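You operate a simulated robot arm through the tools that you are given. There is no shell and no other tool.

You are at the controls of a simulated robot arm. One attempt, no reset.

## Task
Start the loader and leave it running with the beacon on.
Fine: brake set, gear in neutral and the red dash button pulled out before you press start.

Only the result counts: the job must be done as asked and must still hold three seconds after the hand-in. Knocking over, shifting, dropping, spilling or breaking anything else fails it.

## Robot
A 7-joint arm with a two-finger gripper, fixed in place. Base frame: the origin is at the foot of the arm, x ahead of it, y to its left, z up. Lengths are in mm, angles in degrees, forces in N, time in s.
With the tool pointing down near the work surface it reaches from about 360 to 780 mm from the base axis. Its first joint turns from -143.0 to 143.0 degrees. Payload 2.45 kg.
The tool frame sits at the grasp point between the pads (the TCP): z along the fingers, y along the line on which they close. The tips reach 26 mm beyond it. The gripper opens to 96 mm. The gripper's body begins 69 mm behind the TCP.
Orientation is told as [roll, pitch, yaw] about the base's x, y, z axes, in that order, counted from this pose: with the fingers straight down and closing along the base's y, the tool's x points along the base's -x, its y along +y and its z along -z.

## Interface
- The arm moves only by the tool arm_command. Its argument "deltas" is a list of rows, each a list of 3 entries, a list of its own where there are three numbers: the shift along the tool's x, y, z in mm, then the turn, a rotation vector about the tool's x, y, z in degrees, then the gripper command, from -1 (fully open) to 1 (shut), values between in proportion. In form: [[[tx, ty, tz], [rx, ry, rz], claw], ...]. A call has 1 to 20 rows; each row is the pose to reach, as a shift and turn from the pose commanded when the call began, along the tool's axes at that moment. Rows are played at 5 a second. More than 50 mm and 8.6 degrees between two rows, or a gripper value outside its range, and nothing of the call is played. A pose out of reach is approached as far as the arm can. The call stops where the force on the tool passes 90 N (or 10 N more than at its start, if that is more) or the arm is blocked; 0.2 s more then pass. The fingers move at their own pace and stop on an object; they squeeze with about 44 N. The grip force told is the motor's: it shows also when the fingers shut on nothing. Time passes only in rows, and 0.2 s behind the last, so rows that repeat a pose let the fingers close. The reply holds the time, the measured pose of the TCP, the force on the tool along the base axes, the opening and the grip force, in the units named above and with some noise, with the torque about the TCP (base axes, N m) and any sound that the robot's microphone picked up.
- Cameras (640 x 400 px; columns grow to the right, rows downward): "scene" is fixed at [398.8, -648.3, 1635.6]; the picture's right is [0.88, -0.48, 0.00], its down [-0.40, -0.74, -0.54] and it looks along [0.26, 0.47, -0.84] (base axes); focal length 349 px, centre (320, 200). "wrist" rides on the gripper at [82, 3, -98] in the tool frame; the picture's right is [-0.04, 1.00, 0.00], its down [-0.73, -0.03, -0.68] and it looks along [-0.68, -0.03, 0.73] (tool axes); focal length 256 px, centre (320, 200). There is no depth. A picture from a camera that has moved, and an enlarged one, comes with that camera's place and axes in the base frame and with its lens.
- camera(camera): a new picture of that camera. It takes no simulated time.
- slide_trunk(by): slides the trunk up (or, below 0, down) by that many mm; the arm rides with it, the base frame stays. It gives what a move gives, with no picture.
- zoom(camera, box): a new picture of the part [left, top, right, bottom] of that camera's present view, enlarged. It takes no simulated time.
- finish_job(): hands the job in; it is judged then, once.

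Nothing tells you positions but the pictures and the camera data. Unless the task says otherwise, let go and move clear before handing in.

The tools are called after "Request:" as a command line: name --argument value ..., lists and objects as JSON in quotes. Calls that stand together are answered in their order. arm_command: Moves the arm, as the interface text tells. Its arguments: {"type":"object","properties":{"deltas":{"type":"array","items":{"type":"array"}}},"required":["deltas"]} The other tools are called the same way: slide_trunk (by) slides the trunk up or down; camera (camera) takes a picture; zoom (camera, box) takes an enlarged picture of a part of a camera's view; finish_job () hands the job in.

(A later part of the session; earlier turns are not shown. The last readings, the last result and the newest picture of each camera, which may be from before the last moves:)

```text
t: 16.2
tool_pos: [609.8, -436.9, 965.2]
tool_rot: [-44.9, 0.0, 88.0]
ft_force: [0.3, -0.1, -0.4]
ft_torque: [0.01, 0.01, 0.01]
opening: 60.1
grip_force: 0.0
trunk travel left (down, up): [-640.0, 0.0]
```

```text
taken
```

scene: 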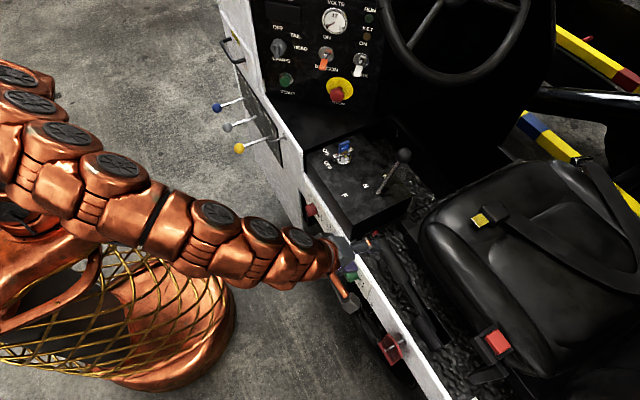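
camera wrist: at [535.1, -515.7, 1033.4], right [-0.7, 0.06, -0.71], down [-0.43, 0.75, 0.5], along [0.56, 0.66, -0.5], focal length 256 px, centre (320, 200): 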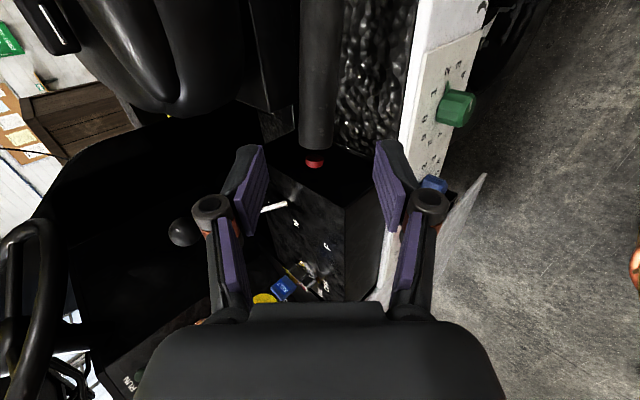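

The handle is centred between the fingers. I'll advance along the tool axis until it sits between the pads.

Request:
arm_command --deltas '[[[0, 0, 30], [0, 0, 0], -0.25], [[0, 0, 60], [0, 0, 0], -0.25], [[0, 0, 85], [0, 0, 0], -0.25], [[0, 0, 113], [0, 0, 0], -0.25]]'

Request:
camera --camera "wrist"

Request:
zoom --camera "scene" --box '[310, 190, 450, 290]'

```text
t: 17.2
tool_pos: [687.5, -439.0, 886.4]
tool_rot: [-44.9, 0.1, 88.0]
ft_force: [-0.6, 0.2, 0.1]
ft_torque: [0.01, -0.02, -0.03]
opening: 59.9
grip_force: 0.0
out of reach, approached as far as the arm can: row 3
trunk travel left (down, up): [-640.0, 0.0]
```

```text
taken
camera wrist: at [613.3, -518.6, 955.1], right [-0.71, 0.06, -0.71], down [-0.43, 0.75, 0.5], along [0.56, 0.66, -0.5], focal length 256 px, centre (320, 200)
```

wrist: 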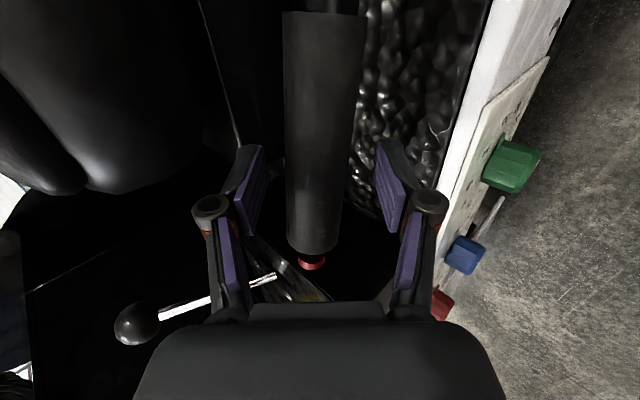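

```text
4.00 times, centred on (380, 240) of scene
camera zoom: at [398.8, -648.3, 1635.6], right [0.88, -0.48, 0.0], down [-0.4, -0.74, -0.54], along [0.26, 0.47, -0.84], focal length 1396 px, centre (80, 40)
```

zoom: 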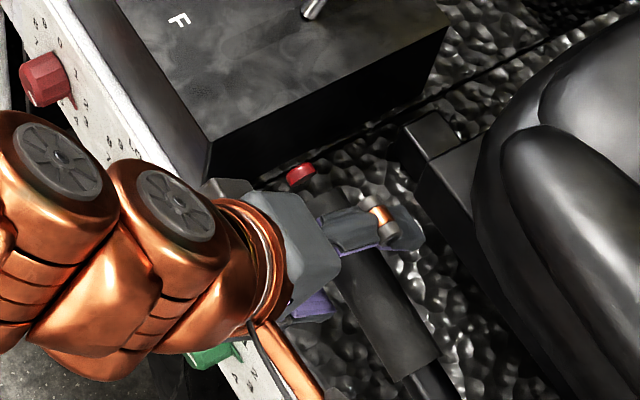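

The handle is between the pads, so I'll close on it.

Request:
arm_command --deltas '[[[0, 0, 0], [0, 0, 0], 1], [[0, 0, 0], [0, 0, 0], 1], [[0, 0, 0], [0, 0, 0], 1], [[0, 0, 0], [0, 0, 0], 1]]'

Request:
camera --camera "wrist"

```text
t: 18.2
tool_pos: [688.6, -438.9, 888.9]
tool_rot: [-45.0, -0.2, 88.0]
ft_force: [16.8, -5.9, 16.6]
ft_torque: [0.63, 0.0, -0.73]
opening: 32.7
grip_force: 45.0
trunk travel left (down, up): [-640.0, 0.0]
```

```text
taken
camera wrist: at [614.3, -518.3, 956.4], right [-0.7, 0.07, -0.71], down [-0.43, 0.75, 0.5], along [0.56, 0.66, -0.5], focal length 256 px, centre (320, 200)
```

wrist: 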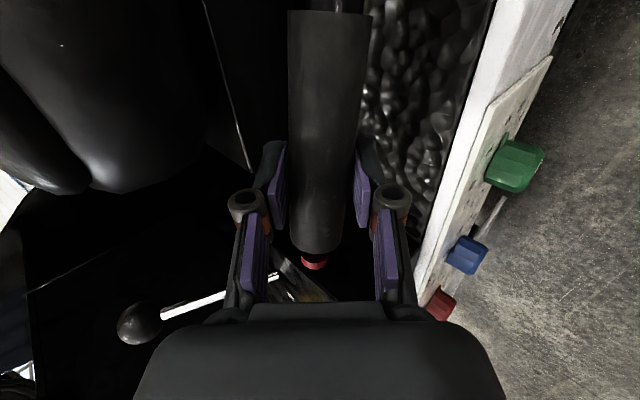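

The handle is gripped (opening 32.7 mm). I'll relax the jaws a little so they cage the handle, then lift it along its arc with the lower finger.

Request:
arm_command --deltas '[[[0, 0, 0], [0, 0, 0], 0.05], [[2.3, -5.9, -5.8], [0, 0, 0], 0.05], [[4.9, -11.8, -11.5], [0, 0, 0], 0.05], [[8, -17.6, -17.1], [0, 0, 0], 0.05], [[11.2, -23.3, -22.7], [0, 0, 0], 0.05], [[15, -28.8, -28], [0, 0, 0], 0.05], [[18.8, -34.3, -33.3], [0, 0, 0], 0.05]]'

Request:
camera --camera "wrist"

Request:
zoom --camera "scene" --box '[310, 190, 470, 350]'

```text
t: 19.8
tool_pos: [687.5, -455.1, 934.8]
tool_rot: [-45.0, 0.0, 87.9]
ft_force: [-10.2, 10.3, -4.6]
ft_torque: [0.51, 0.29, -0.05]
opening: 53.2
grip_force: 5.7
trunk travel left (down, up): [-640.0, 0.0]
```

```text
taken
camera wrist: at [612.9, -534.9, 1003.1], right [-0.71, 0.06, -0.71], down [-0.43, 0.75, 0.5], along [0.56, 0.66, -0.5], focal length 256 px, centre (320, 200)
```

wrist: 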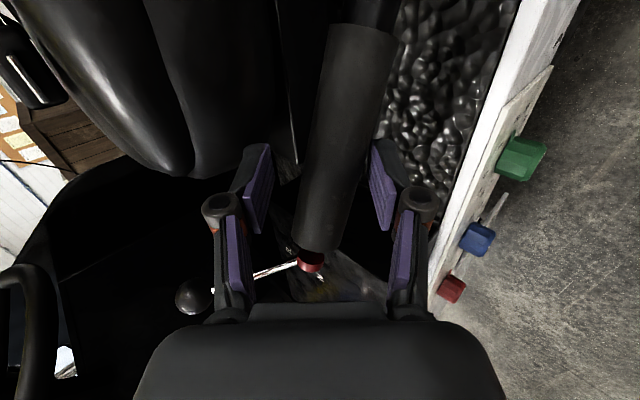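

```text
2.50 times, centred on (390, 270) of scene
camera zoom: at [398.8, -648.3, 1635.6], right [0.88, -0.48, 0.0], down [-0.4, -0.74, -0.54], along [0.26, 0.47, -0.84], focal length 873 px, centre (145, 25)
```

zoom: 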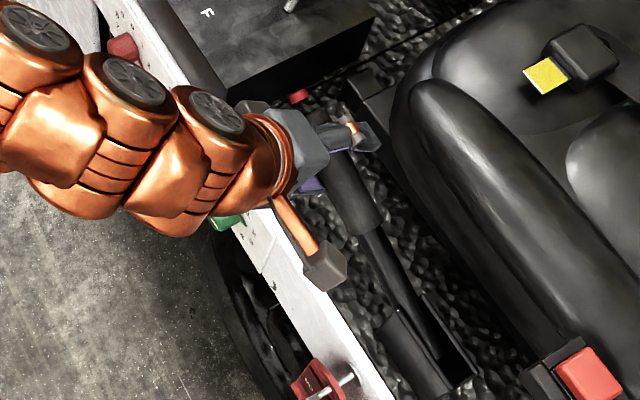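

The lever is rising easily (about 15 N), though it twists a bit between the pads. I'll open the cage slightly and continue the arc.

Request:
arm_command --deltas '[[[0, 0, 0], [0, 0, 0], -0.3], [[4.7, -5.4, -5.2], [0, 0, 0], -0.3], [[9.5, -10.8, -10.3], [0, 0, 0], -0.3], [[15, -16, -15], [0, 0, 0], -0.3], [[20.3, -21, -20], [0, 0, 0], -0.3], [[26, -26, -24.5], [0, 0, 0], -0.3], [[32.3, -30.5, -28.9], [0, 0, 0], -0.3]]'

Request:
camera --camera "wrist"

Request:
zoom --camera "scene" --box '[310, 190, 470, 350]'

```text
t: 21.4
tool_pos: [688.2, -486.6, 976.5]
tool_rot: [-45.1, 0.1, 88.1]
ft_force: [0.2, -0.1, -0.6]
ft_torque: [0.0, 0.02, -0.01]
opening: 62.4
grip_force: 0.1
trunk travel left (down, up): [-640.0, 0.0]
```

```text
taken
camera wrist: at [614.2, -565.5, 1044.3], right [-0.7, 0.06, -0.71], down [-0.43, 0.75, 0.5], along [0.56, 0.66, -0.5], focal length 256 px, centre (320, 200)
```

wrist: 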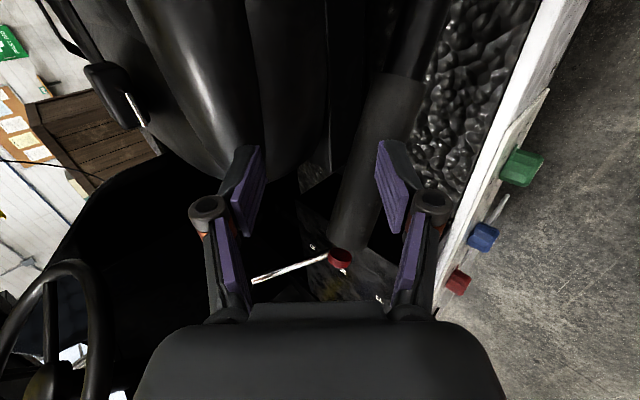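

```text
2.50 times, centred on (390, 270) of scene
camera zoom: at [398.8, -648.3, 1635.6], right [0.88, -0.48, 0.0], down [-0.4, -0.74, -0.54], along [0.26, 0.47, -0.84], focal length 873 px, centre (145, 25)
```

zoom: 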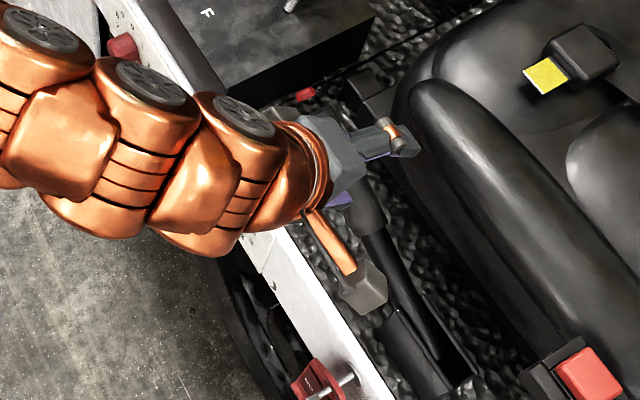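

The lever has come up to roughly 30° and holds there, but it slipped out below the fingertips. I'll back off, tilt the tool closer to horizontal so the lower finger sits squarely under the handle, and lift further.

Request:
arm_command --deltas '[[[0, 0, -45], [0, 0, 0], -0.4], [[0, 0, -85], [0, 0, 0], -0.4], [[0, 0, -110], [0, 0, 0], -0.4], [[-8, 20, -98], [7.5, 0, 0], -0.4], [[-16, 40, -86], [15, 0, 0], -0.4], [[-25, 60, -74], [22.5, 0, 0], -0.4], [[-33, 80, -63], [30, 0, 0], -0.4]]'

Request:
camera --camera "wrist"

Request:
zoom --camera "scene" --box '[310, 190, 470, 350]'

```text
t: 23.0
tool_pos: [601.5, -443.1, 1065.6]
tool_rot: [-57.2, -0.5, 86.7]
ft_force: [-0.8, 0.4, -0.5]
ft_torque: [-0.01, -0.01, 0.01]
opening: 67.0
grip_force: 0.0
out of reach, approached as far as the arm can: row 4, 5, 6, 7
trunk travel left (down, up): [-640.0, 0.0]
```

```text
taken
camera wrist: at [512.5, -521.3, 1116.3], right [-0.54, 0.08, -0.84], down [-0.51, 0.76, 0.4], along [0.67, 0.65, -0.37], focal length 256 px, centre (320, 200)
```

wrist: 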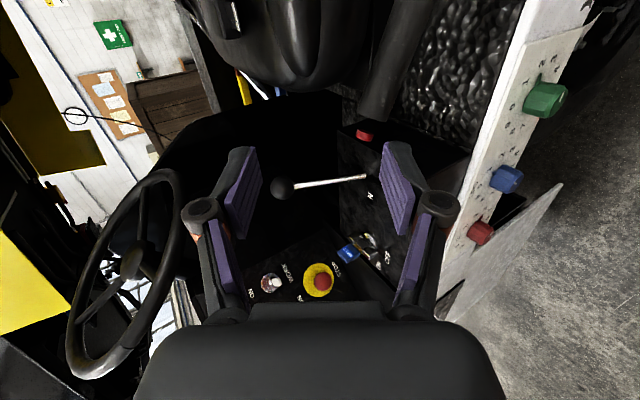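

```text
2.50 times, centred on (390, 270) of scene
camera zoom: at [398.8, -648.3, 1635.6], right [0.88, -0.48, 0.0], down [-0.4, -0.74, -0.54], along [0.26, 0.47, -0.84], focal length 873 px, centre (145, 25)
```

zoom: 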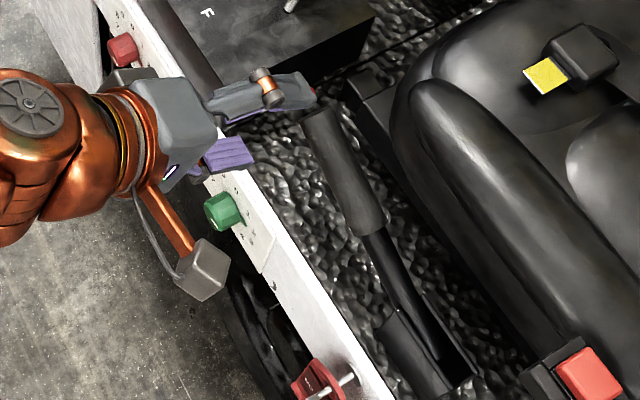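

The lever holds at about 30°, and the wrist can't tilt as far as I asked. Instead I'll close the fingers into a single bar, slide it under the handle at 45° and lift with that.

Request:
arm_command --deltas '[[[-1, 30, 19], [-4, 0, 0], 1], [[-2, 61, 38], [-8, 0, 0], 1], [[-2.9, 91.4, 56.9], [-12.2, 0, 0], 1], [[-2.9, 91.4, 56.9], [-12.2, 0, 0], 1]]'

Request:
camera --camera "wrist"

```text
t: 24.0
tool_pos: [600.6, -438.8, 957.9]
tool_rot: [-45.0, -0.6, 86.8]
ft_force: [0.4, -0.2, -0.5]
ft_torque: [0.01, 0.02, 0.0]
opening: 0.0
grip_force: 23.4
trunk travel left (down, up): [-640.0, 0.0]
```

```text
taken
camera wrist: at [523.4, -518.3, 1025.0], right [-0.7, 0.09, -0.71], down [-0.42, 0.75, 0.51], along [0.57, 0.65, -0.49], focal length 256 px, centre (320, 200)
```

wrist: 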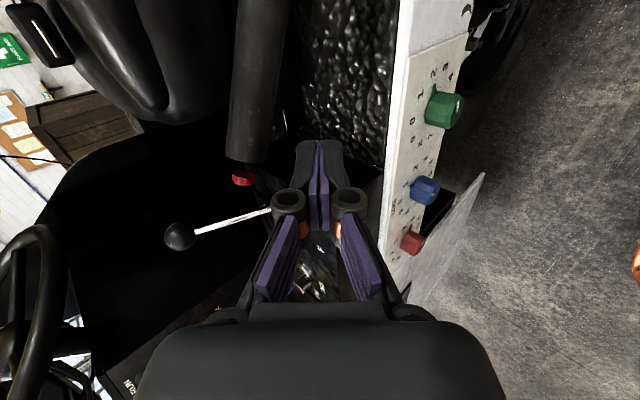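

The bar is clear of the handle on its lower-left side. I'll slide forward under the handle, then move up to it.

Request:
arm_command --deltas '[[[0, 0, 35], [0, 0, 0], 1], [[0, 0, 70], [0, 0, 0], 1], [[0, 0, 95], [0, 0, 0], 1], [[0, -10, 95], [0, 0, 0], 1], [[0, -20, 95], [0, 0, 0], 1]]'

Request:
camera --camera "wrist"

Request:
zoom --camera "scene" --box '[310, 190, 470, 350]'

```text
t: 25.2
tool_pos: [680.7, -444.0, 903.0]
tool_rot: [-45.1, -0.5, 86.9]
ft_force: [-0.1, -0.5, -0.8]
ft_torque: [-0.02, -0.01, -0.03]
opening: 0.0
grip_force: 28.4
out of reach, approached as far as the arm can: row 2, 3
trunk travel left (down, up): [-640.0, 0.0]
```

```text
taken
camera wrist: at [606.1, -522.0, 969.9], right [-0.7, 0.08, -0.71], down [-0.42, 0.75, 0.51], along [0.57, 0.65, -0.49], focal length 256 px, centre (320, 200)
```

wrist: 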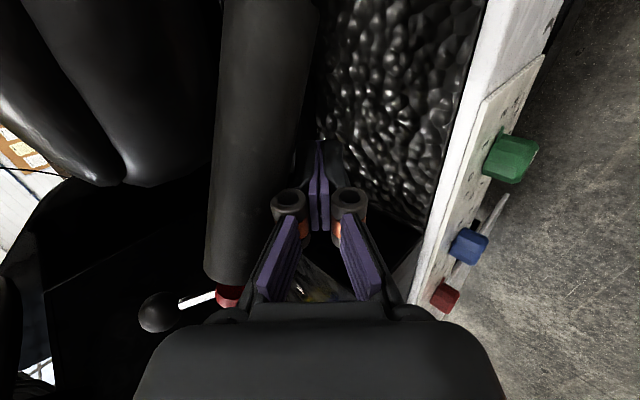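

```text
2.50 times, centred on (390, 270) of scene
camera zoom: at [398.8, -648.3, 1635.6], right [0.88, -0.48, 0.0], down [-0.4, -0.74, -0.54], along [0.26, 0.47, -0.84], focal length 873 px, centre (145, 25)
```

zoom: 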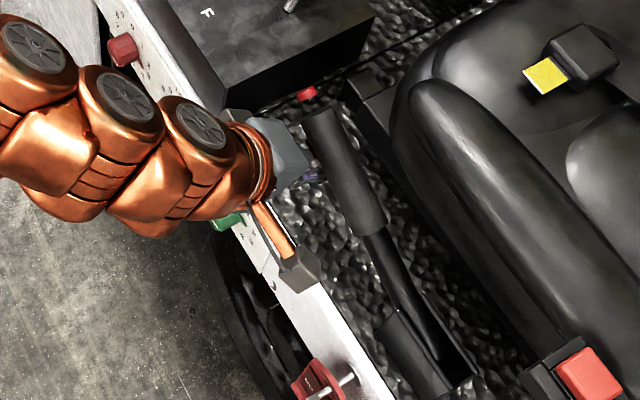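

The bar is now just under the handle. I'll lift along the arc in small steps and watch the force.

Request:
arm_command --deltas '[[[3.4, -5.8, -5.5], [0, 0, 0], 1], [[7, -11.5, -11], [0, 0, 0], 1], [[11, -17.1, -16.3], [0, 0, 0], 1], [[15.2, -22.6, -21.5], [0, 0, 0], 1], [[20, -28, -26.5], [0, 0, 0], 1], [[24.8, -33.3, -31.4], [0, 0, 0], 1]]'

Request:
camera --camera "wrist"

Request:
zoom --camera "scene" --box '[310, 190, 470, 350]'

```text
t: 26.6
tool_pos: [679.8, -469.4, 947.1]
tool_rot: [-45.0, -0.5, 86.7]
ft_force: [-3.3, -0.7, -5.4]
ft_torque: [0.05, 0.02, -0.02]
opening: 0.1
grip_force: 28.5
trunk travel left (down, up): [-640.0, 0.0]
```

```text
taken
camera wrist: at [604.1, -546.9, 1015.0], right [-0.7, 0.09, -0.71], down [-0.42, 0.75, 0.51], along [0.58, 0.65, -0.49], focal length 256 px, centre (320, 200)
```

wrist: 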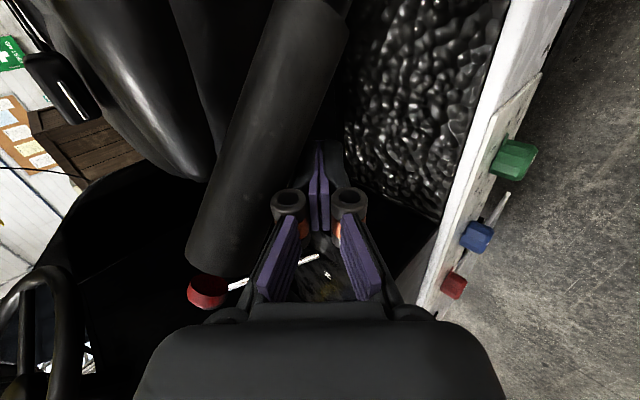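

```text
2.50 times, centred on (390, 270) of scene
camera zoom: at [398.8, -648.3, 1635.6], right [0.88, -0.48, 0.0], down [-0.4, -0.74, -0.54], along [0.26, 0.47, -0.84], focal length 873 px, centre (145, 25)
```

zoom: 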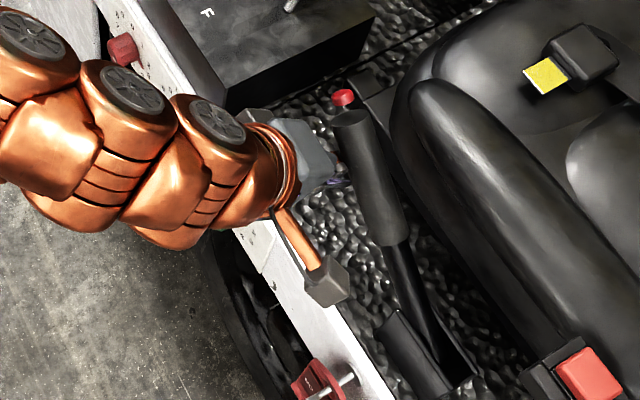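

The lever is now at about 45° with only 6 N. I'll continue until it reaches a stop.

Request:
arm_command --deltas '[[[5.2, -5, -4.6], [0, 0, 0], 1], [[10.6, -9.9, -9.1], [0, 0, 0], 1], [[16.4, -14.7, -13.4], [0, 0, 0], 1], [[22.4, -19.3, -17.6], [0, 0, 0], 1]]'

Request:
camera --camera "wrist"

Request:
zoom --camera "scene" --box '[310, 190, 470, 350]'

```text
t: 27.6
tool_pos: [681.1, -491.4, 972.9]
tool_rot: [-45.0, -0.4, 86.9]
ft_force: [-2.7, 0.7, -1.4]
ft_torque: [0.02, -0.02, -0.05]
opening: 0.0
grip_force: 28.5
trunk travel left (down, up): [-640.0, 0.0]
```

```text
taken
camera wrist: at [604.3, -569.9, 1040.8], right [-0.7, 0.08, -0.71], down [-0.42, 0.75, 0.51], along [0.58, 0.65, -0.49], focal length 256 px, centre (320, 200)
```

wrist: 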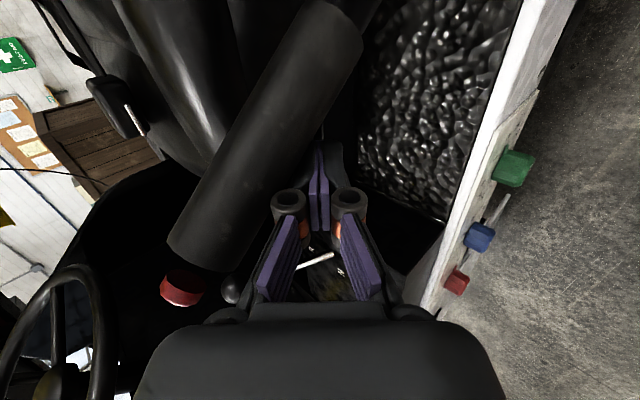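

```text
2.50 times, centred on (390, 270) of scene
camera zoom: at [398.8, -648.3, 1635.6], right [0.88, -0.48, 0.0], down [-0.4, -0.74, -0.54], along [0.26, 0.47, -0.84], focal length 873 px, centre (145, 25)
```

zoom: 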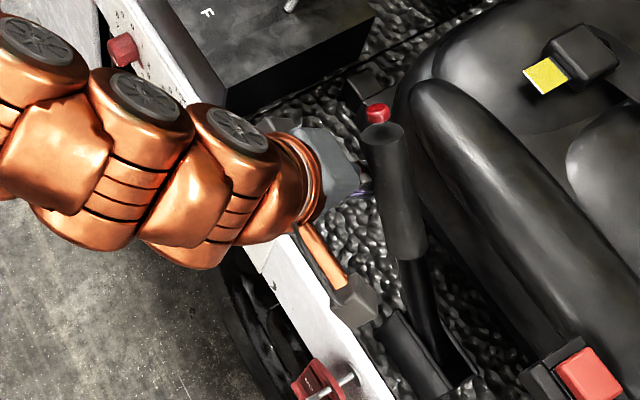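

The lever is at about 54° and still moving freely. I'll continue a bit more.

Request:
arm_command --deltas '[[[6.4, -4.5, -4], [0, 0, 0], 1], [[12.9, -8.7, -7.7], [0, 0, 0], 1], [[19.7, -12.7, -11.2], [0, 0, 0], 1], [[26.7, -16.6, -14.5], [0, 0, 0], 1]]'

Request:
camera --camera "wrist"

Request:
zoom --camera "scene" --box '[310, 190, 470, 350]'

```text
t: 28.6
tool_pos: [680.4, -510.8, 990.1]
tool_rot: [-44.3, -0.8, 87.4]
ft_force: [-38.6, 54.4, -28.7]
ft_torque: [-0.16, -0.17, -0.12]
opening: 0.0
grip_force: 28.4
trunk travel left (down, up): [-640.0, 0.0]
```

```text
taken
camera wrist: at [606.7, -590.4, 1058.0], right [-0.71, 0.08, -0.7], down [-0.42, 0.75, 0.52], along [0.56, 0.66, -0.5], focal length 256 px, centre (320, 200)
```

wrist: 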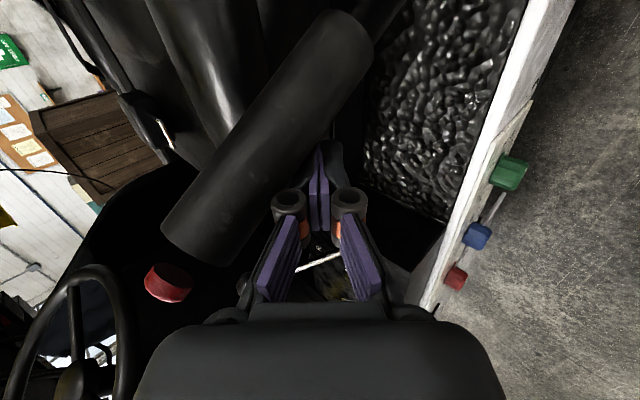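

```text
2.50 times, centred on (390, 270) of scene
camera zoom: at [398.8, -648.3, 1635.6], right [0.88, -0.48, 0.0], down [-0.4, -0.74, -0.54], along [0.26, 0.47, -0.84], focal length 873 px, centre (145, 25)
```

zoom: 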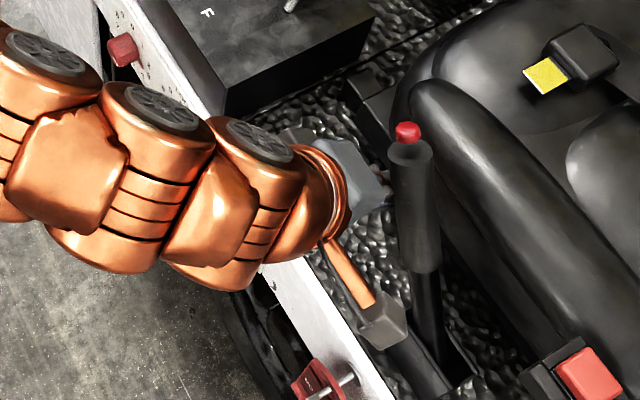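

The lever reached its stop (force jumped to about 73 N at roughly 60°), so the brake is pulled up fully. I'll unload, back the fingers away and check that it stays.

Request:
arm_command --deltas '[[[-15, 10, 8], [0, 0, 0], 1], [[-15, 25, 8], [0, 0, 0], 1], [[-15, 25, -30], [0, 0, 0], 1], [[-15, 25, -75], [0, 0, 0], 1], [[-15, 25, -115], [0, 0, 0], 1]]'

Request:
camera --camera "wrist"

Request:
camera --camera "scene"

```text
t: 29.8
tool_pos: [587.1, -498.7, 1060.6]
tool_rot: [-44.4, -0.3, 86.8]
ft_force: [1.4, 0.8, 8.9]
ft_torque: [-0.04, 0.53, -0.07]
opening: 0.0
grip_force: 28.6
trunk travel left (down, up): [-640.0, 0.0]
```

```text
taken
camera wrist: at [511.0, -577.1, 1127.7], right [-0.71, 0.08, -0.7], down [-0.41, 0.75, 0.51], along [0.57, 0.65, -0.5], focal length 256 px, centre (320, 200)
```

wrist: 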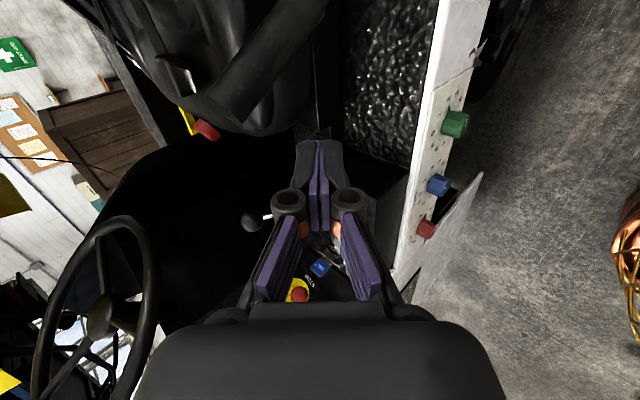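

```text
taken
```

scene: 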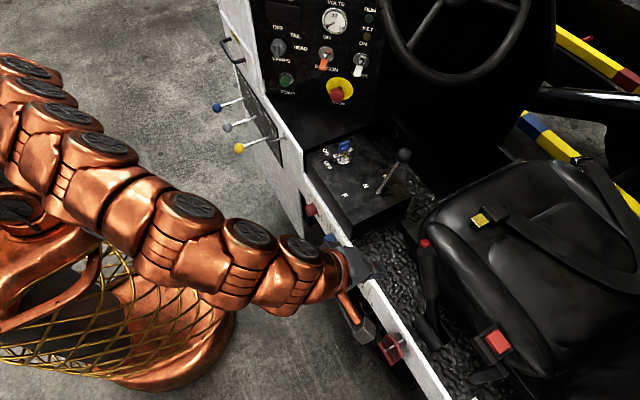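

Request:
zoom --camera "scene" --box '[310, 190, 470, 350]'

Request:
arm_command --deltas '[[[0, 0, -20], [0, 0, 0], 1], [[0, 0, -30], [0, 0, 0], 1]]'

```text
2.50 times, centred on (390, 270) of scene
camera zoom: at [398.8, -648.3, 1635.6], right [0.88, -0.48, 0.0], down [-0.4, -0.74, -0.54], along [0.26, 0.47, -0.84], focal length 873 px, centre (145, 25)
```

zoom: 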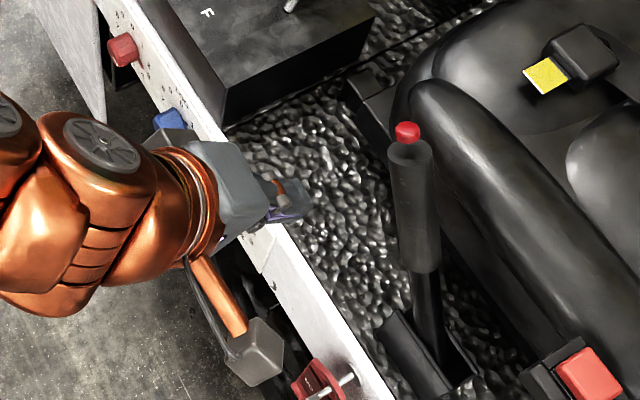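

```text
t: 30.4
tool_pos: [564.1, -498.1, 1081.9]
tool_rot: [-45.0, -0.4, 86.8]
ft_force: [0.2, 0.6, 0.4]
ft_torque: [-0.01, 0.0, -0.03]
opening: 0.1
grip_force: 28.3
trunk travel left (down, up): [-640.0, 0.0]
```

The brake stays up by itself. Next is the gear knob (a ball of about 38 mm at (812, -288, 1019)), which must come back from R to N. I'll turn the jaws to close along y and move in front of it.

Request:
arm_command --deltas '[[[-18, -5, -3], [0, 0, 7.5], -0.5], [[-35, -11, -5], [0, 0, 15], -0.5], [[-53, -16, -8], [0, 0, 22.5], -0.5], [[-71, -22, -10], [0, 0, 30], -0.5], [[-88, -27, -13], [0, 0, 37.5], -0.5], [[-106, -33, -15], [0, 0, 45], -0.5], [[-123, -38, -18], [0, 0, 52.5], -0.5], [[-141, -43, -21], [0, 0, 60], -0.5], [[-159, -49, -23], [0, 0, 67.5], -0.5], [[-176, -54, -26], [0, 0, 75], -0.5], [[-194, -60, -28], [0, 0, 82.5], -0.5], [[-212, -65, -31], [0, 0, 90], -0.5]]'

Request:
camera --camera "wrist"

Request:
camera --camera "scene"

```text
t: 33.0
tool_pos: [602.3, -289.2, 1150.6]
tool_rot: [0.7, -45.0, -3.7]
ft_force: [0.5, 0.1, 0.1]
ft_torque: [0.02, 0.02, 0.03]
opening: 71.9
grip_force: 0.1
trunk travel left (down, up): [-640.0, 0.0]
```

```text
taken
camera wrist: at [475.1, -278.2, 1163.7], right [0.09, 1.0, 0.04], down [0.04, -0.04, 1.0], along [1.0, -0.08, -0.04], focal length 256 px, centre (320, 200)
```

wrist: 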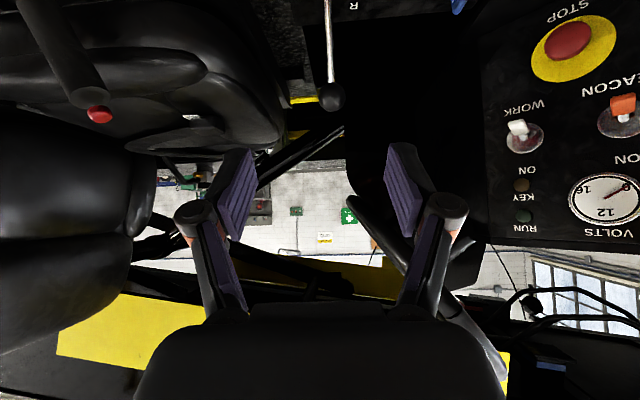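

```text
taken
```

scene: 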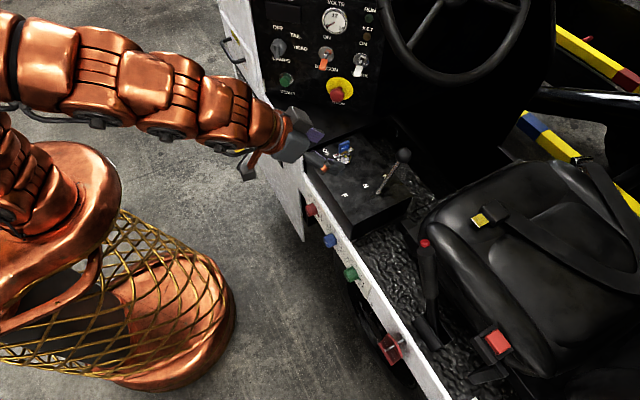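

The knob is straight ahead, at about (812, -286, 1016). I'll approach along the tool axis to a pre-grasp.

Request:
arm_command --deltas '[[[-14, 4, 35], [0, 0, 0], -0.5], [[-28, 8, 70], [0, 0, 0], -0.5], [[-41, 12, 105], [0, 0, 0], -0.5], [[-53, 15.5, 145], [0, 0, 0], -0.5]]'

Request:
camera --camera "wrist"

Request:
zoom --camera "scene" --box '[310, 90, 470, 210]'

```text
t: 34.0
tool_pos: [744.3, -279.6, 1084.7]
tool_rot: [0.6, -45.1, -3.5]
ft_force: [0.2, -1.3, 0.7]
ft_torque: [0.02, 0.04, 0.0]
opening: 71.9
grip_force: 0.1
trunk travel left (down, up): [-640.0, 0.0]
```

```text
taken
camera wrist: at [617.0, -270.5, 1097.1], right [0.08, 1.0, 0.04], down [0.04, -0.04, 1.0], along [1.0, -0.08, -0.04], focal length 256 px, centre (320, 200)
```

wrist: 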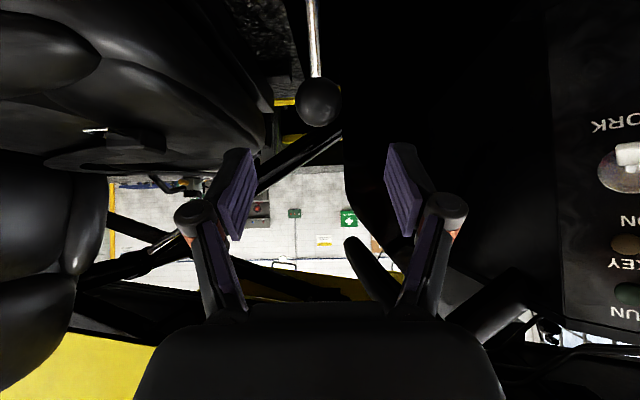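

```text
3.33 times, centred on (390, 150) of scene
camera zoom: at [398.8, -648.3, 1635.6], right [0.88, -0.48, 0.0], down [-0.4, -0.74, -0.54], along [0.26, 0.47, -0.84], focal length 1164 px, centre (87, 367)
```

zoom: 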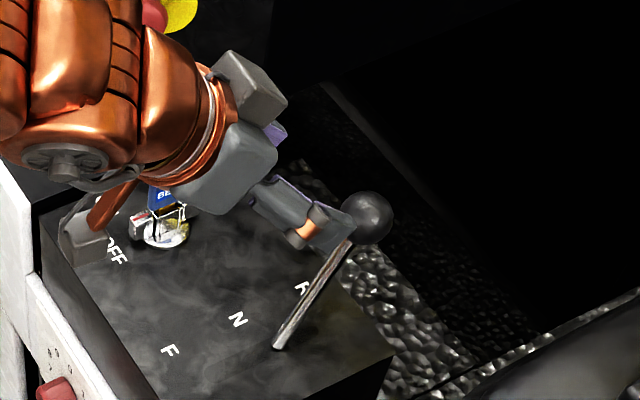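

The knob is lined up between the jaws. I'll advance about 100 mm.

Request:
arm_command --deltas '[[[-1, 0, 35], [0, 0, 0], -0.5], [[-2, 0, 70], [0, 0, 0], -0.5], [[-2, 0, 100], [0, 0, 0], -0.5]]'

Request:
camera --camera "wrist"

Request:
zoom --camera "scene" --box '[310, 90, 470, 210]'

```text
t: 34.8
tool_pos: [811.8, -283.9, 1014.6]
tool_rot: [0.8, -45.0, -3.6]
ft_force: [-0.2, 0.1, -0.3]
ft_torque: [-0.01, 0.01, 0.01]
opening: 71.8
grip_force: 0.1
trunk travel left (down, up): [-640.0, 0.0]
```

```text
taken
camera wrist: at [685.1, -273.0, 1027.4], right [0.08, 1.0, 0.04], down [0.04, -0.04, 1.0], along [1.0, -0.08, -0.04], focal length 256 px, centre (320, 200)
```

wrist: 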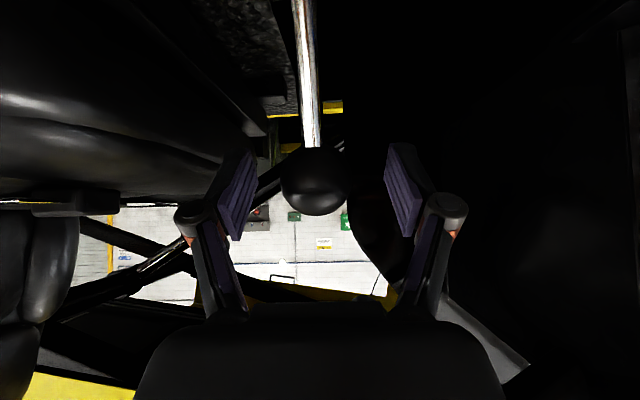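

```text
3.33 times, centred on (390, 150) of scene
camera zoom: at [398.8, -648.3, 1635.6], right [0.88, -0.48, 0.0], down [-0.4, -0.74, -0.54], along [0.26, 0.47, -0.84], focal length 1164 px, centre (87, 367)
```

zoom: 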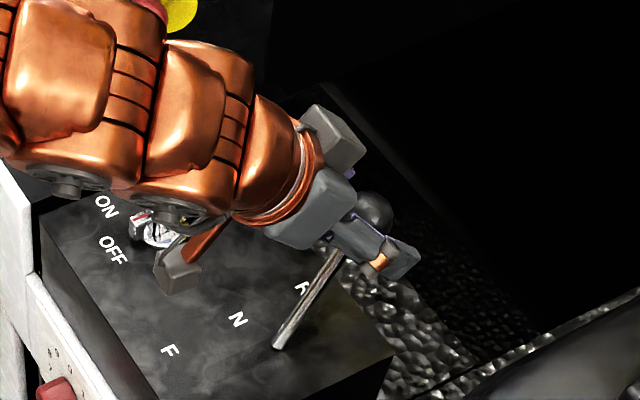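

The ball is centred at the grasp point. I'll close on it.

Request:
arm_command --deltas '[[[0, -3, 0], [0, 0, 0], 1], [[0, -3, 0], [0, 0, 0], 1], [[0, -3, 0], [0, 0, 0], 1], [[0, -3, 0], [0, 0, 0], 1]]'

```text
t: 35.8
tool_pos: [811.1, -285.0, 1015.2]
tool_rot: [0.6, -45.1, -3.6]
ft_force: [0.9, 0.4, 0.3]
ft_torque: [-0.02, -0.04, 0.03]
opening: 36.0
grip_force: 44.5
trunk travel left (down, up): [-640.0, 0.0]
```

The knob is gripped at 36 mm. I'll bring it back along its arc to the neutral (upright) position.

Request:
arm_command --deltas '[[[6.8, -1, -14.6], [0, 0, 0], 1], [[14.9, -2, -28], [0, 0, 0], 1], [[24.1, -3, -40.7], [0, 0, 0], 1], [[35.6, -4.1, -53.4], [0, 0, 0], 1]]'

Request:
zoom --camera "scene" --box '[310, 90, 470, 210]'

Request:
camera --camera "wrist"

```text
t: 36.8
tool_pos: [748.0, -285.2, 1028.9]
tool_rot: [0.6, -45.0, -3.7]
ft_force: [4.1, -0.6, 5.4]
ft_torque: [0.27, -0.85, 0.19]
opening: 36.3
grip_force: 45.1
trunk travel left (down, up): [-640.0, 0.0]
```

```text
3.33 times, centred on (390, 150) of scene
camera zoom: at [398.8, -648.3, 1635.6], right [0.88, -0.48, 0.0], down [-0.4, -0.74, -0.54], along [0.26, 0.47, -0.84], focal length 1164 px, centre (87, 367)
```

zoom: 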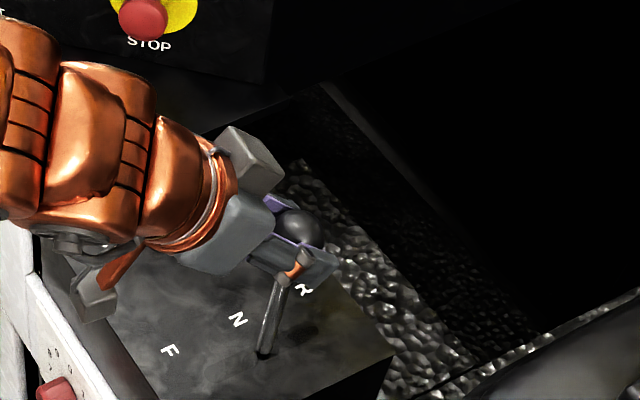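

```text
taken
camera wrist: at [621.6, -274.8, 1041.6], right [0.08, 1.0, 0.04], down [0.04, -0.04, 1.0], along [1.0, -0.08, -0.04], focal length 256 px, centre (320, 200)
```

wrist: 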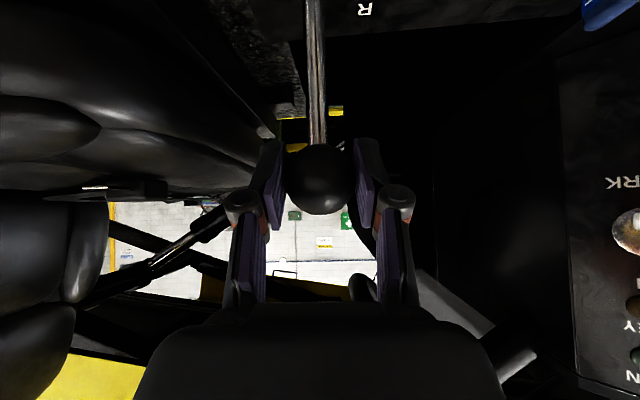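

The lever now looks upright at N. I'll release it and back away along the tool axis.

Request:
arm_command --deltas '[[[0, 0, 0], [0, 0, 0], -0.5], [[0, 0, 0], [0, 0, 0], -0.5], [[0, 0, 0], [0, 0, 0], -0.5], [[0, 0, -40], [0, 0, 0], -0.5], [[0, 0, -80], [0, 0, 0], -0.5], [[0, 0, -120], [0, 0, 0], -0.5]]'

Request:
zoom --camera "scene" --box '[310, 90, 470, 210]'

Request:
camera --camera "wrist"

```text
t: 38.2
tool_pos: [663.8, -281.3, 1111.8]
tool_rot: [0.8, -44.9, -3.5]
ft_force: [1.5, -0.9, 0.3]
ft_torque: [0.03, 0.03, 0.0]
opening: 72.1
grip_force: 0.0
trunk travel left (down, up): [-640.0, 0.0]
```

```text
3.33 times, centred on (390, 150) of scene
camera zoom: at [398.8, -648.3, 1635.6], right [0.88, -0.48, 0.0], down [-0.4, -0.74, -0.54], along [0.26, 0.47, -0.84], focal length 1164 px, centre (87, 367)
```

zoom: 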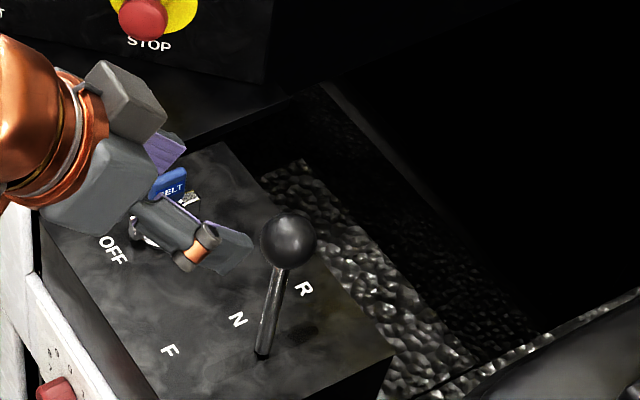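

```text
taken
camera wrist: at [537.7, -271.3, 1126.0], right [0.08, 1.0, 0.04], down [0.04, -0.04, 1.0], along [1.0, -0.08, -0.04], focal length 256 px, centre (320, 200)
```

wrist: 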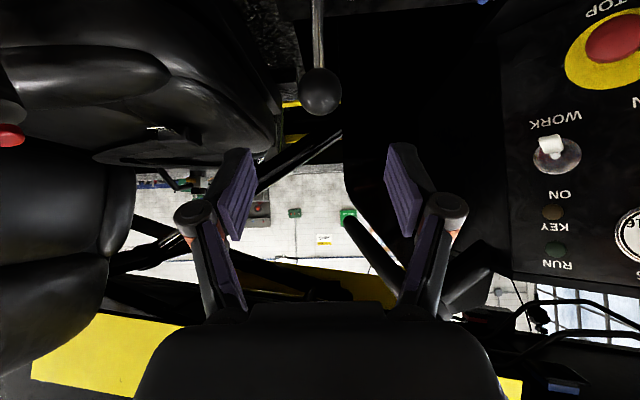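

The gear lever stands upright at N. Next I'll point the tool at the dash (azimuth 45°, tilted 45°) in front of the red STOP button to check it and pull it.

Request:
arm_command --deltas '[[[-3, 35, 9], [-5.7, 0, -5.7], -0.5], [[-6, 70, 19], [-11.4, 0, -11.4], -0.5], [[-10, 105, 28], [-17.1, 0, -17.1], -0.5], [[-13, 140, 38], [-22.9, 0, -22.9], -0.5], [[-16, 175, 47], [-28.6, 0, -28.6], -0.5], [[-19, 209.6, 56.7], [-34.3, 0, -34.3], -0.5]]'

Request:
camera --camera "wrist"

Request:
camera --camera "scene"

```text
t: 39.6
tool_pos: [727.8, -75.2, 1087.8]
tool_rot: [0.5, -45.3, 45.0]
ft_force: [0.1, -0.7, 0.0]
ft_torque: [0.0, 0.0, 0.03]
opening: 72.1
grip_force: 0.0
trunk travel left (down, up): [-640.0, 0.0]
```

```text
taken
camera wrist: at [636.9, -163.5, 1099.9], right [-0.69, 0.72, 0.03], down [0.05, 0.0, 1.0], along [0.72, 0.69, -0.03], focal length 256 px, centre (320, 200)
```

wrist: 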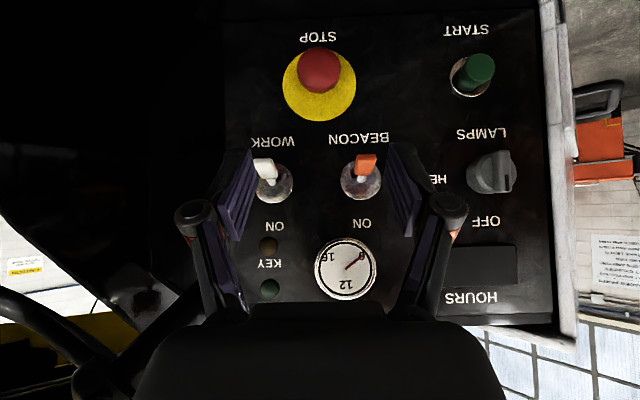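

```text
taken
```

scene: 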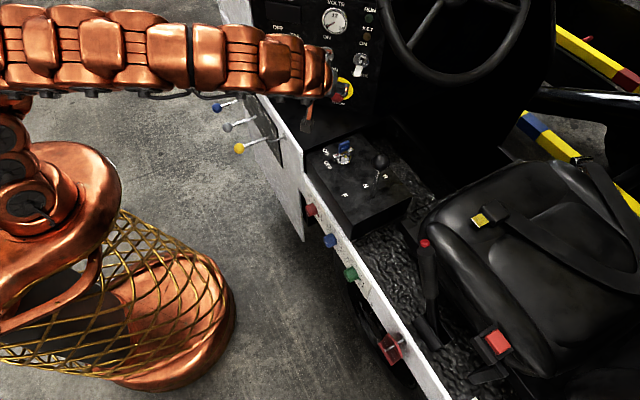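

I now have a clear frontal view of the dash: STOP at about (817, 13, 963), BEACON toggle tip at about (787, 44, 1058) pointing down, START at about (709, 133, 964), and the KEY and RUN lamps dark. I'll move straight along the tool axis toward STOP.

Request:
arm_command --deltas '[[[0.5, 0, 40], [0, 0, 0], -0.5], [[1, 0, 80], [0, 0, 0], -0.5], [[1.5, 0, 120], [0, 0, 0], -0.5]]'

Request:
camera --camera "wrist"

```text
t: 40.4
tool_pos: [786.7, -13.7, 1007.0]
tool_rot: [0.5, -45.4, 45.1]
ft_force: [0.0, -0.6, 0.5]
ft_torque: [-0.02, 0.02, -0.01]
opening: 71.7
grip_force: 0.1
trunk travel left (down, up): [-640.0, 0.0]
```

```text
taken
camera wrist: at [694.4, -102.3, 1018.8], right [-0.69, 0.72, 0.03], down [0.05, 0.0, 1.0], along [0.72, 0.69, -0.03], focal length 256 px, centre (320, 200)
```

wrist: 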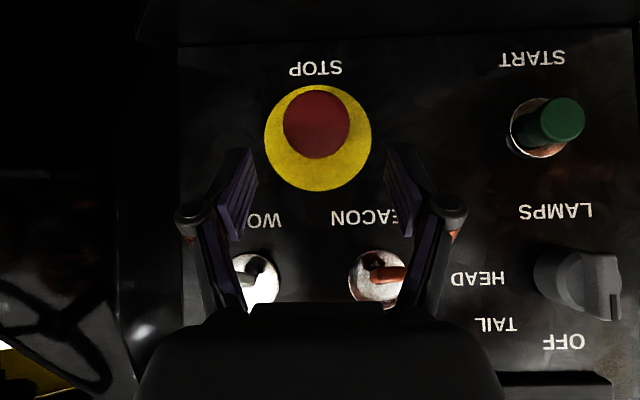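

The cap is centred between the fingers, so I'll advance the last 50 mm and close gently on it.

Request:
arm_command --deltas '[[[2, -0.6, 26], [0, 0, 0], -0.5], [[3.9, -1.2, 52], [0, 0, 0], -0.5]]'

Request:
camera --camera "wrist"

```text
t: 41.0
tool_pos: [807.9, 8.1, 965.0]
tool_rot: [0.6, -45.3, 45.0]
ft_force: [0.6, 0.0, -0.1]
ft_torque: [-0.04, 0.02, 0.0]
opening: 71.9
grip_force: 0.1
trunk travel left (down, up): [-640.0, 0.0]
```

```text
taken
camera wrist: at [715.9, -80.0, 977.4], right [-0.69, 0.72, 0.04], down [0.05, 0.0, 1.0], along [0.72, 0.69, -0.03], focal length 256 px, centre (320, 200)
```

wrist: 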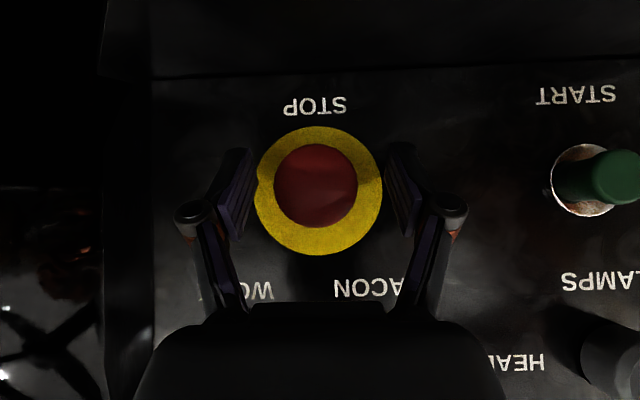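

The cap is right at the grasp point, so I'll close on it.

Request:
arm_command --deltas '[[[0, -2, 0], [0, 0, 0], 1], [[0, -2, 0], [0, 0, 0], 1], [[0, -2, 0], [0, 0, 0], 1], [[0, -2, 0], [0, 0, 0], 1]]'

Request:
camera --camera "wrist"

```text
t: 42.0
tool_pos: [809.2, 8.1, 965.9]
tool_rot: [0.5, -45.3, 45.1]
ft_force: [-3.6, 2.5, -2.2]
ft_torque: [0.07, 0.0, 0.02]
opening: 39.9
grip_force: 44.7
trunk travel left (down, up): [-640.0, 0.0]
```

```text
taken
camera wrist: at [718.2, -81.1, 977.5], right [-0.69, 0.72, 0.03], down [0.05, 0.0, 1.0], along [0.72, 0.69, -0.03], focal length 256 px, centre (320, 200)
```

wrist: 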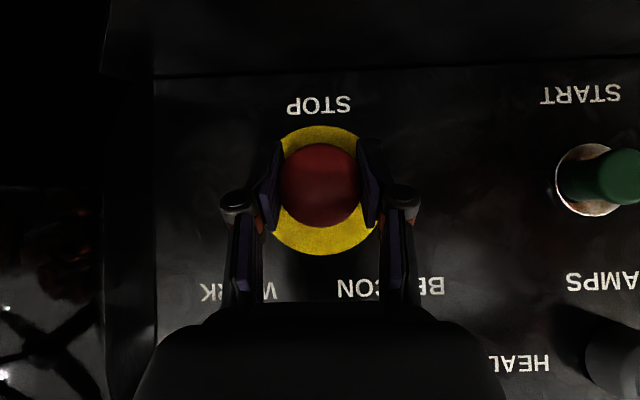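

The cap is gripped. I'll pull straight out along the panel normal in small steps and watch the force.

Request:
arm_command --deltas '[[[2.8, 0, -2.8], [0, 0, 0], 1], [[5.6, 0, -5.7], [0, 0, 0], 1], [[8.4, 0, -8.5], [0, 0, 0], 1]]'

Request:
camera --camera "wrist"

```text
t: 42.8
tool_pos: [803.5, -0.3, 965.8]
tool_rot: [0.3, -45.4, 45.1]
ft_force: [-9.4, 6.8, 10.0]
ft_torque: [0.14, 0.03, 0.23]
opening: 39.7
grip_force: 44.8
trunk travel left (down, up): [-640.0, 0.0]
```

```text
taken
camera wrist: at [710.8, -88.3, 977.2], right [-0.69, 0.72, 0.03], down [0.05, 0.0, 1.0], along [0.72, 0.69, -0.03], focal length 256 px, centre (320, 200)
```

wrist: 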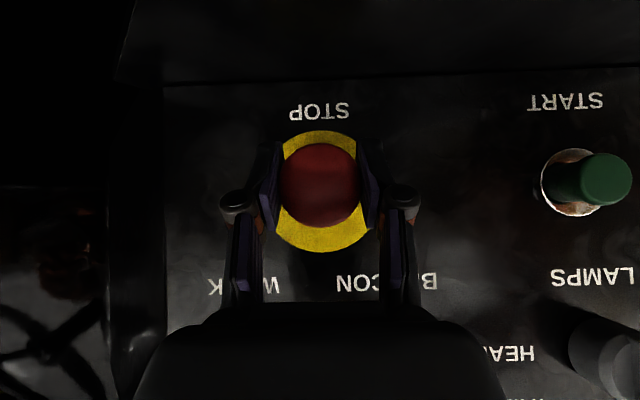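

The cap came with the gripper about 10 mm (its apparent size is unchanged), so it had been pushed in. I'll pull a little more to make sure it reaches the end.

Request:
arm_command --deltas '[[[2.1, 0, -2.1], [0, 0, 0], 1], [[4.2, 0, -4.2], [0, 0, 0], 1], [[5.6, 0, -5.7], [0, 0, 0], 1]]'

Request:
camera --camera "wrist"

```text
t: 43.6
tool_pos: [799.3, -3.4, 965.9]
tool_rot: [0.3, -45.4, 45.3]
ft_force: [12.0, 28.7, 10.9]
ft_torque: [0.38, -0.5, -0.06]
opening: 39.6
grip_force: 45.1
trunk travel left (down, up): [-640.0, 0.0]
```

```text
taken
camera wrist: at [708.0, -91.8, 977.2], right [-0.69, 0.72, 0.03], down [0.05, 0.0, 1.0], along [0.72, 0.69, -0.03], focal length 256 px, centre (320, 200)
```

wrist: 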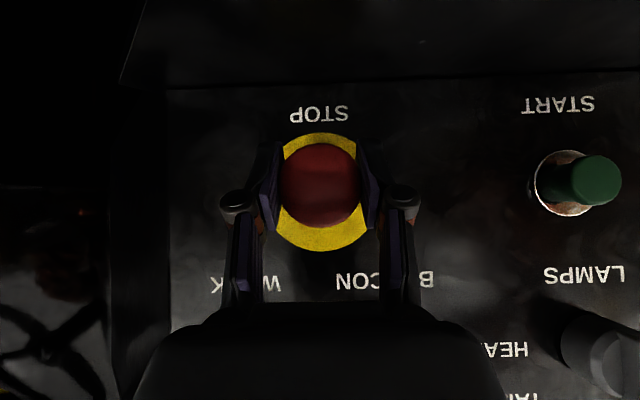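

Request:
arm_command --deltas '[[[1.4, 0, -1.4], [0, 0, 0], 1], [[2.8, 0, -2.8], [0, 0, 0], 1]]'

Request:
zoom --camera "scene" --box '[290, 50, 400, 130]'

```text
t: 44.2
tool_pos: [795.4, -6.7, 963.5]
tool_rot: [0.4, -45.2, 45.1]
ft_force: [18.0, 35.0, 9.1]
ft_torque: [0.44, -0.19, 0.13]
opening: 40.0
grip_force: 44.9
trunk travel left (down, up): [-640.0, 0.0]
```

```text
5.00 times, centred on (345, 90) of scene
camera zoom: at [398.8, -648.3, 1635.6], right [0.88, -0.48, 0.0], down [-0.4, -0.74, -0.54], along [0.26, 0.47, -0.84], focal length 1746 px, centre (195, 750)
```

zoom: 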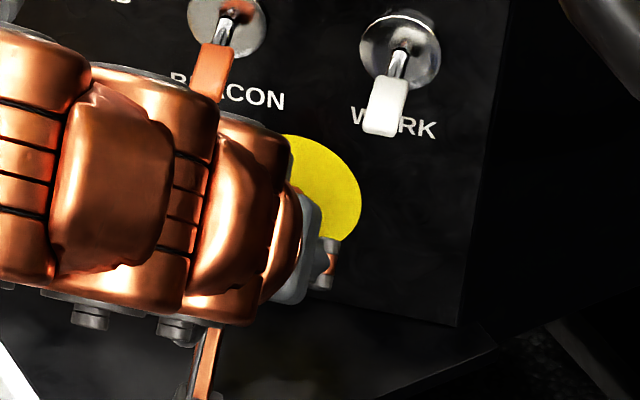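

The resistance is now about 40 N, which suggests the end of travel. I'll release and retreat along the tool axis to inspect.

Request:
arm_command --deltas '[[[0, 0, 0], [0, 0, 0], -0.5], [[0, 0, 0], [0, 0, 0], -0.5], [[0, 0, 0], [0, 0, 0], -0.5], [[0, 0, -40], [0, 0, 0], -0.5], [[0, 0, -80], [0, 0, 0], -0.5], [[0, 0, -115], [0, 0, 0], -0.5]]'

Request:
camera --camera "wrist"

Request:
zoom --camera "scene" --box '[290, 50, 400, 130]'

```text
t: 45.6
tool_pos: [735.4, -66.5, 1041.2]
tool_rot: [0.5, -45.3, 45.1]
ft_force: [0.0, 0.4, -1.0]
ft_torque: [0.0, 0.01, 0.01]
opening: 72.1
grip_force: 0.1
trunk travel left (down, up): [-640.0, 0.0]
```

```text
taken
camera wrist: at [644.9, -154.9, 1054.5], right [-0.69, 0.72, 0.03], down [0.05, 0.0, 1.0], along [0.72, 0.69, -0.03], focal length 256 px, centre (320, 200)
```

wrist: 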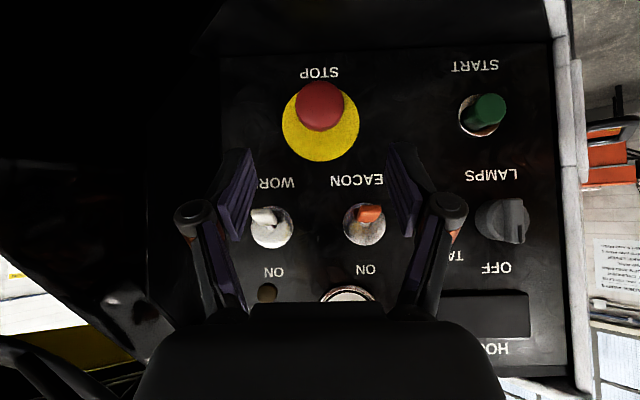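

```text
5.00 times, centred on (345, 90) of scene
camera zoom: at [398.8, -648.3, 1635.6], right [0.88, -0.48, 0.0], down [-0.4, -0.74, -0.54], along [0.26, 0.47, -0.84], focal length 1746 px, centre (195, 750)
```

zoom: 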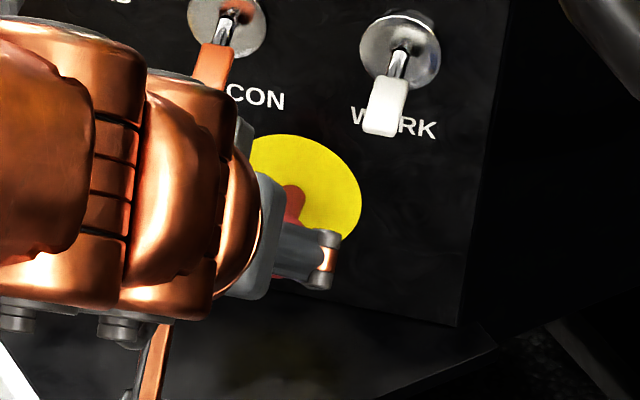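

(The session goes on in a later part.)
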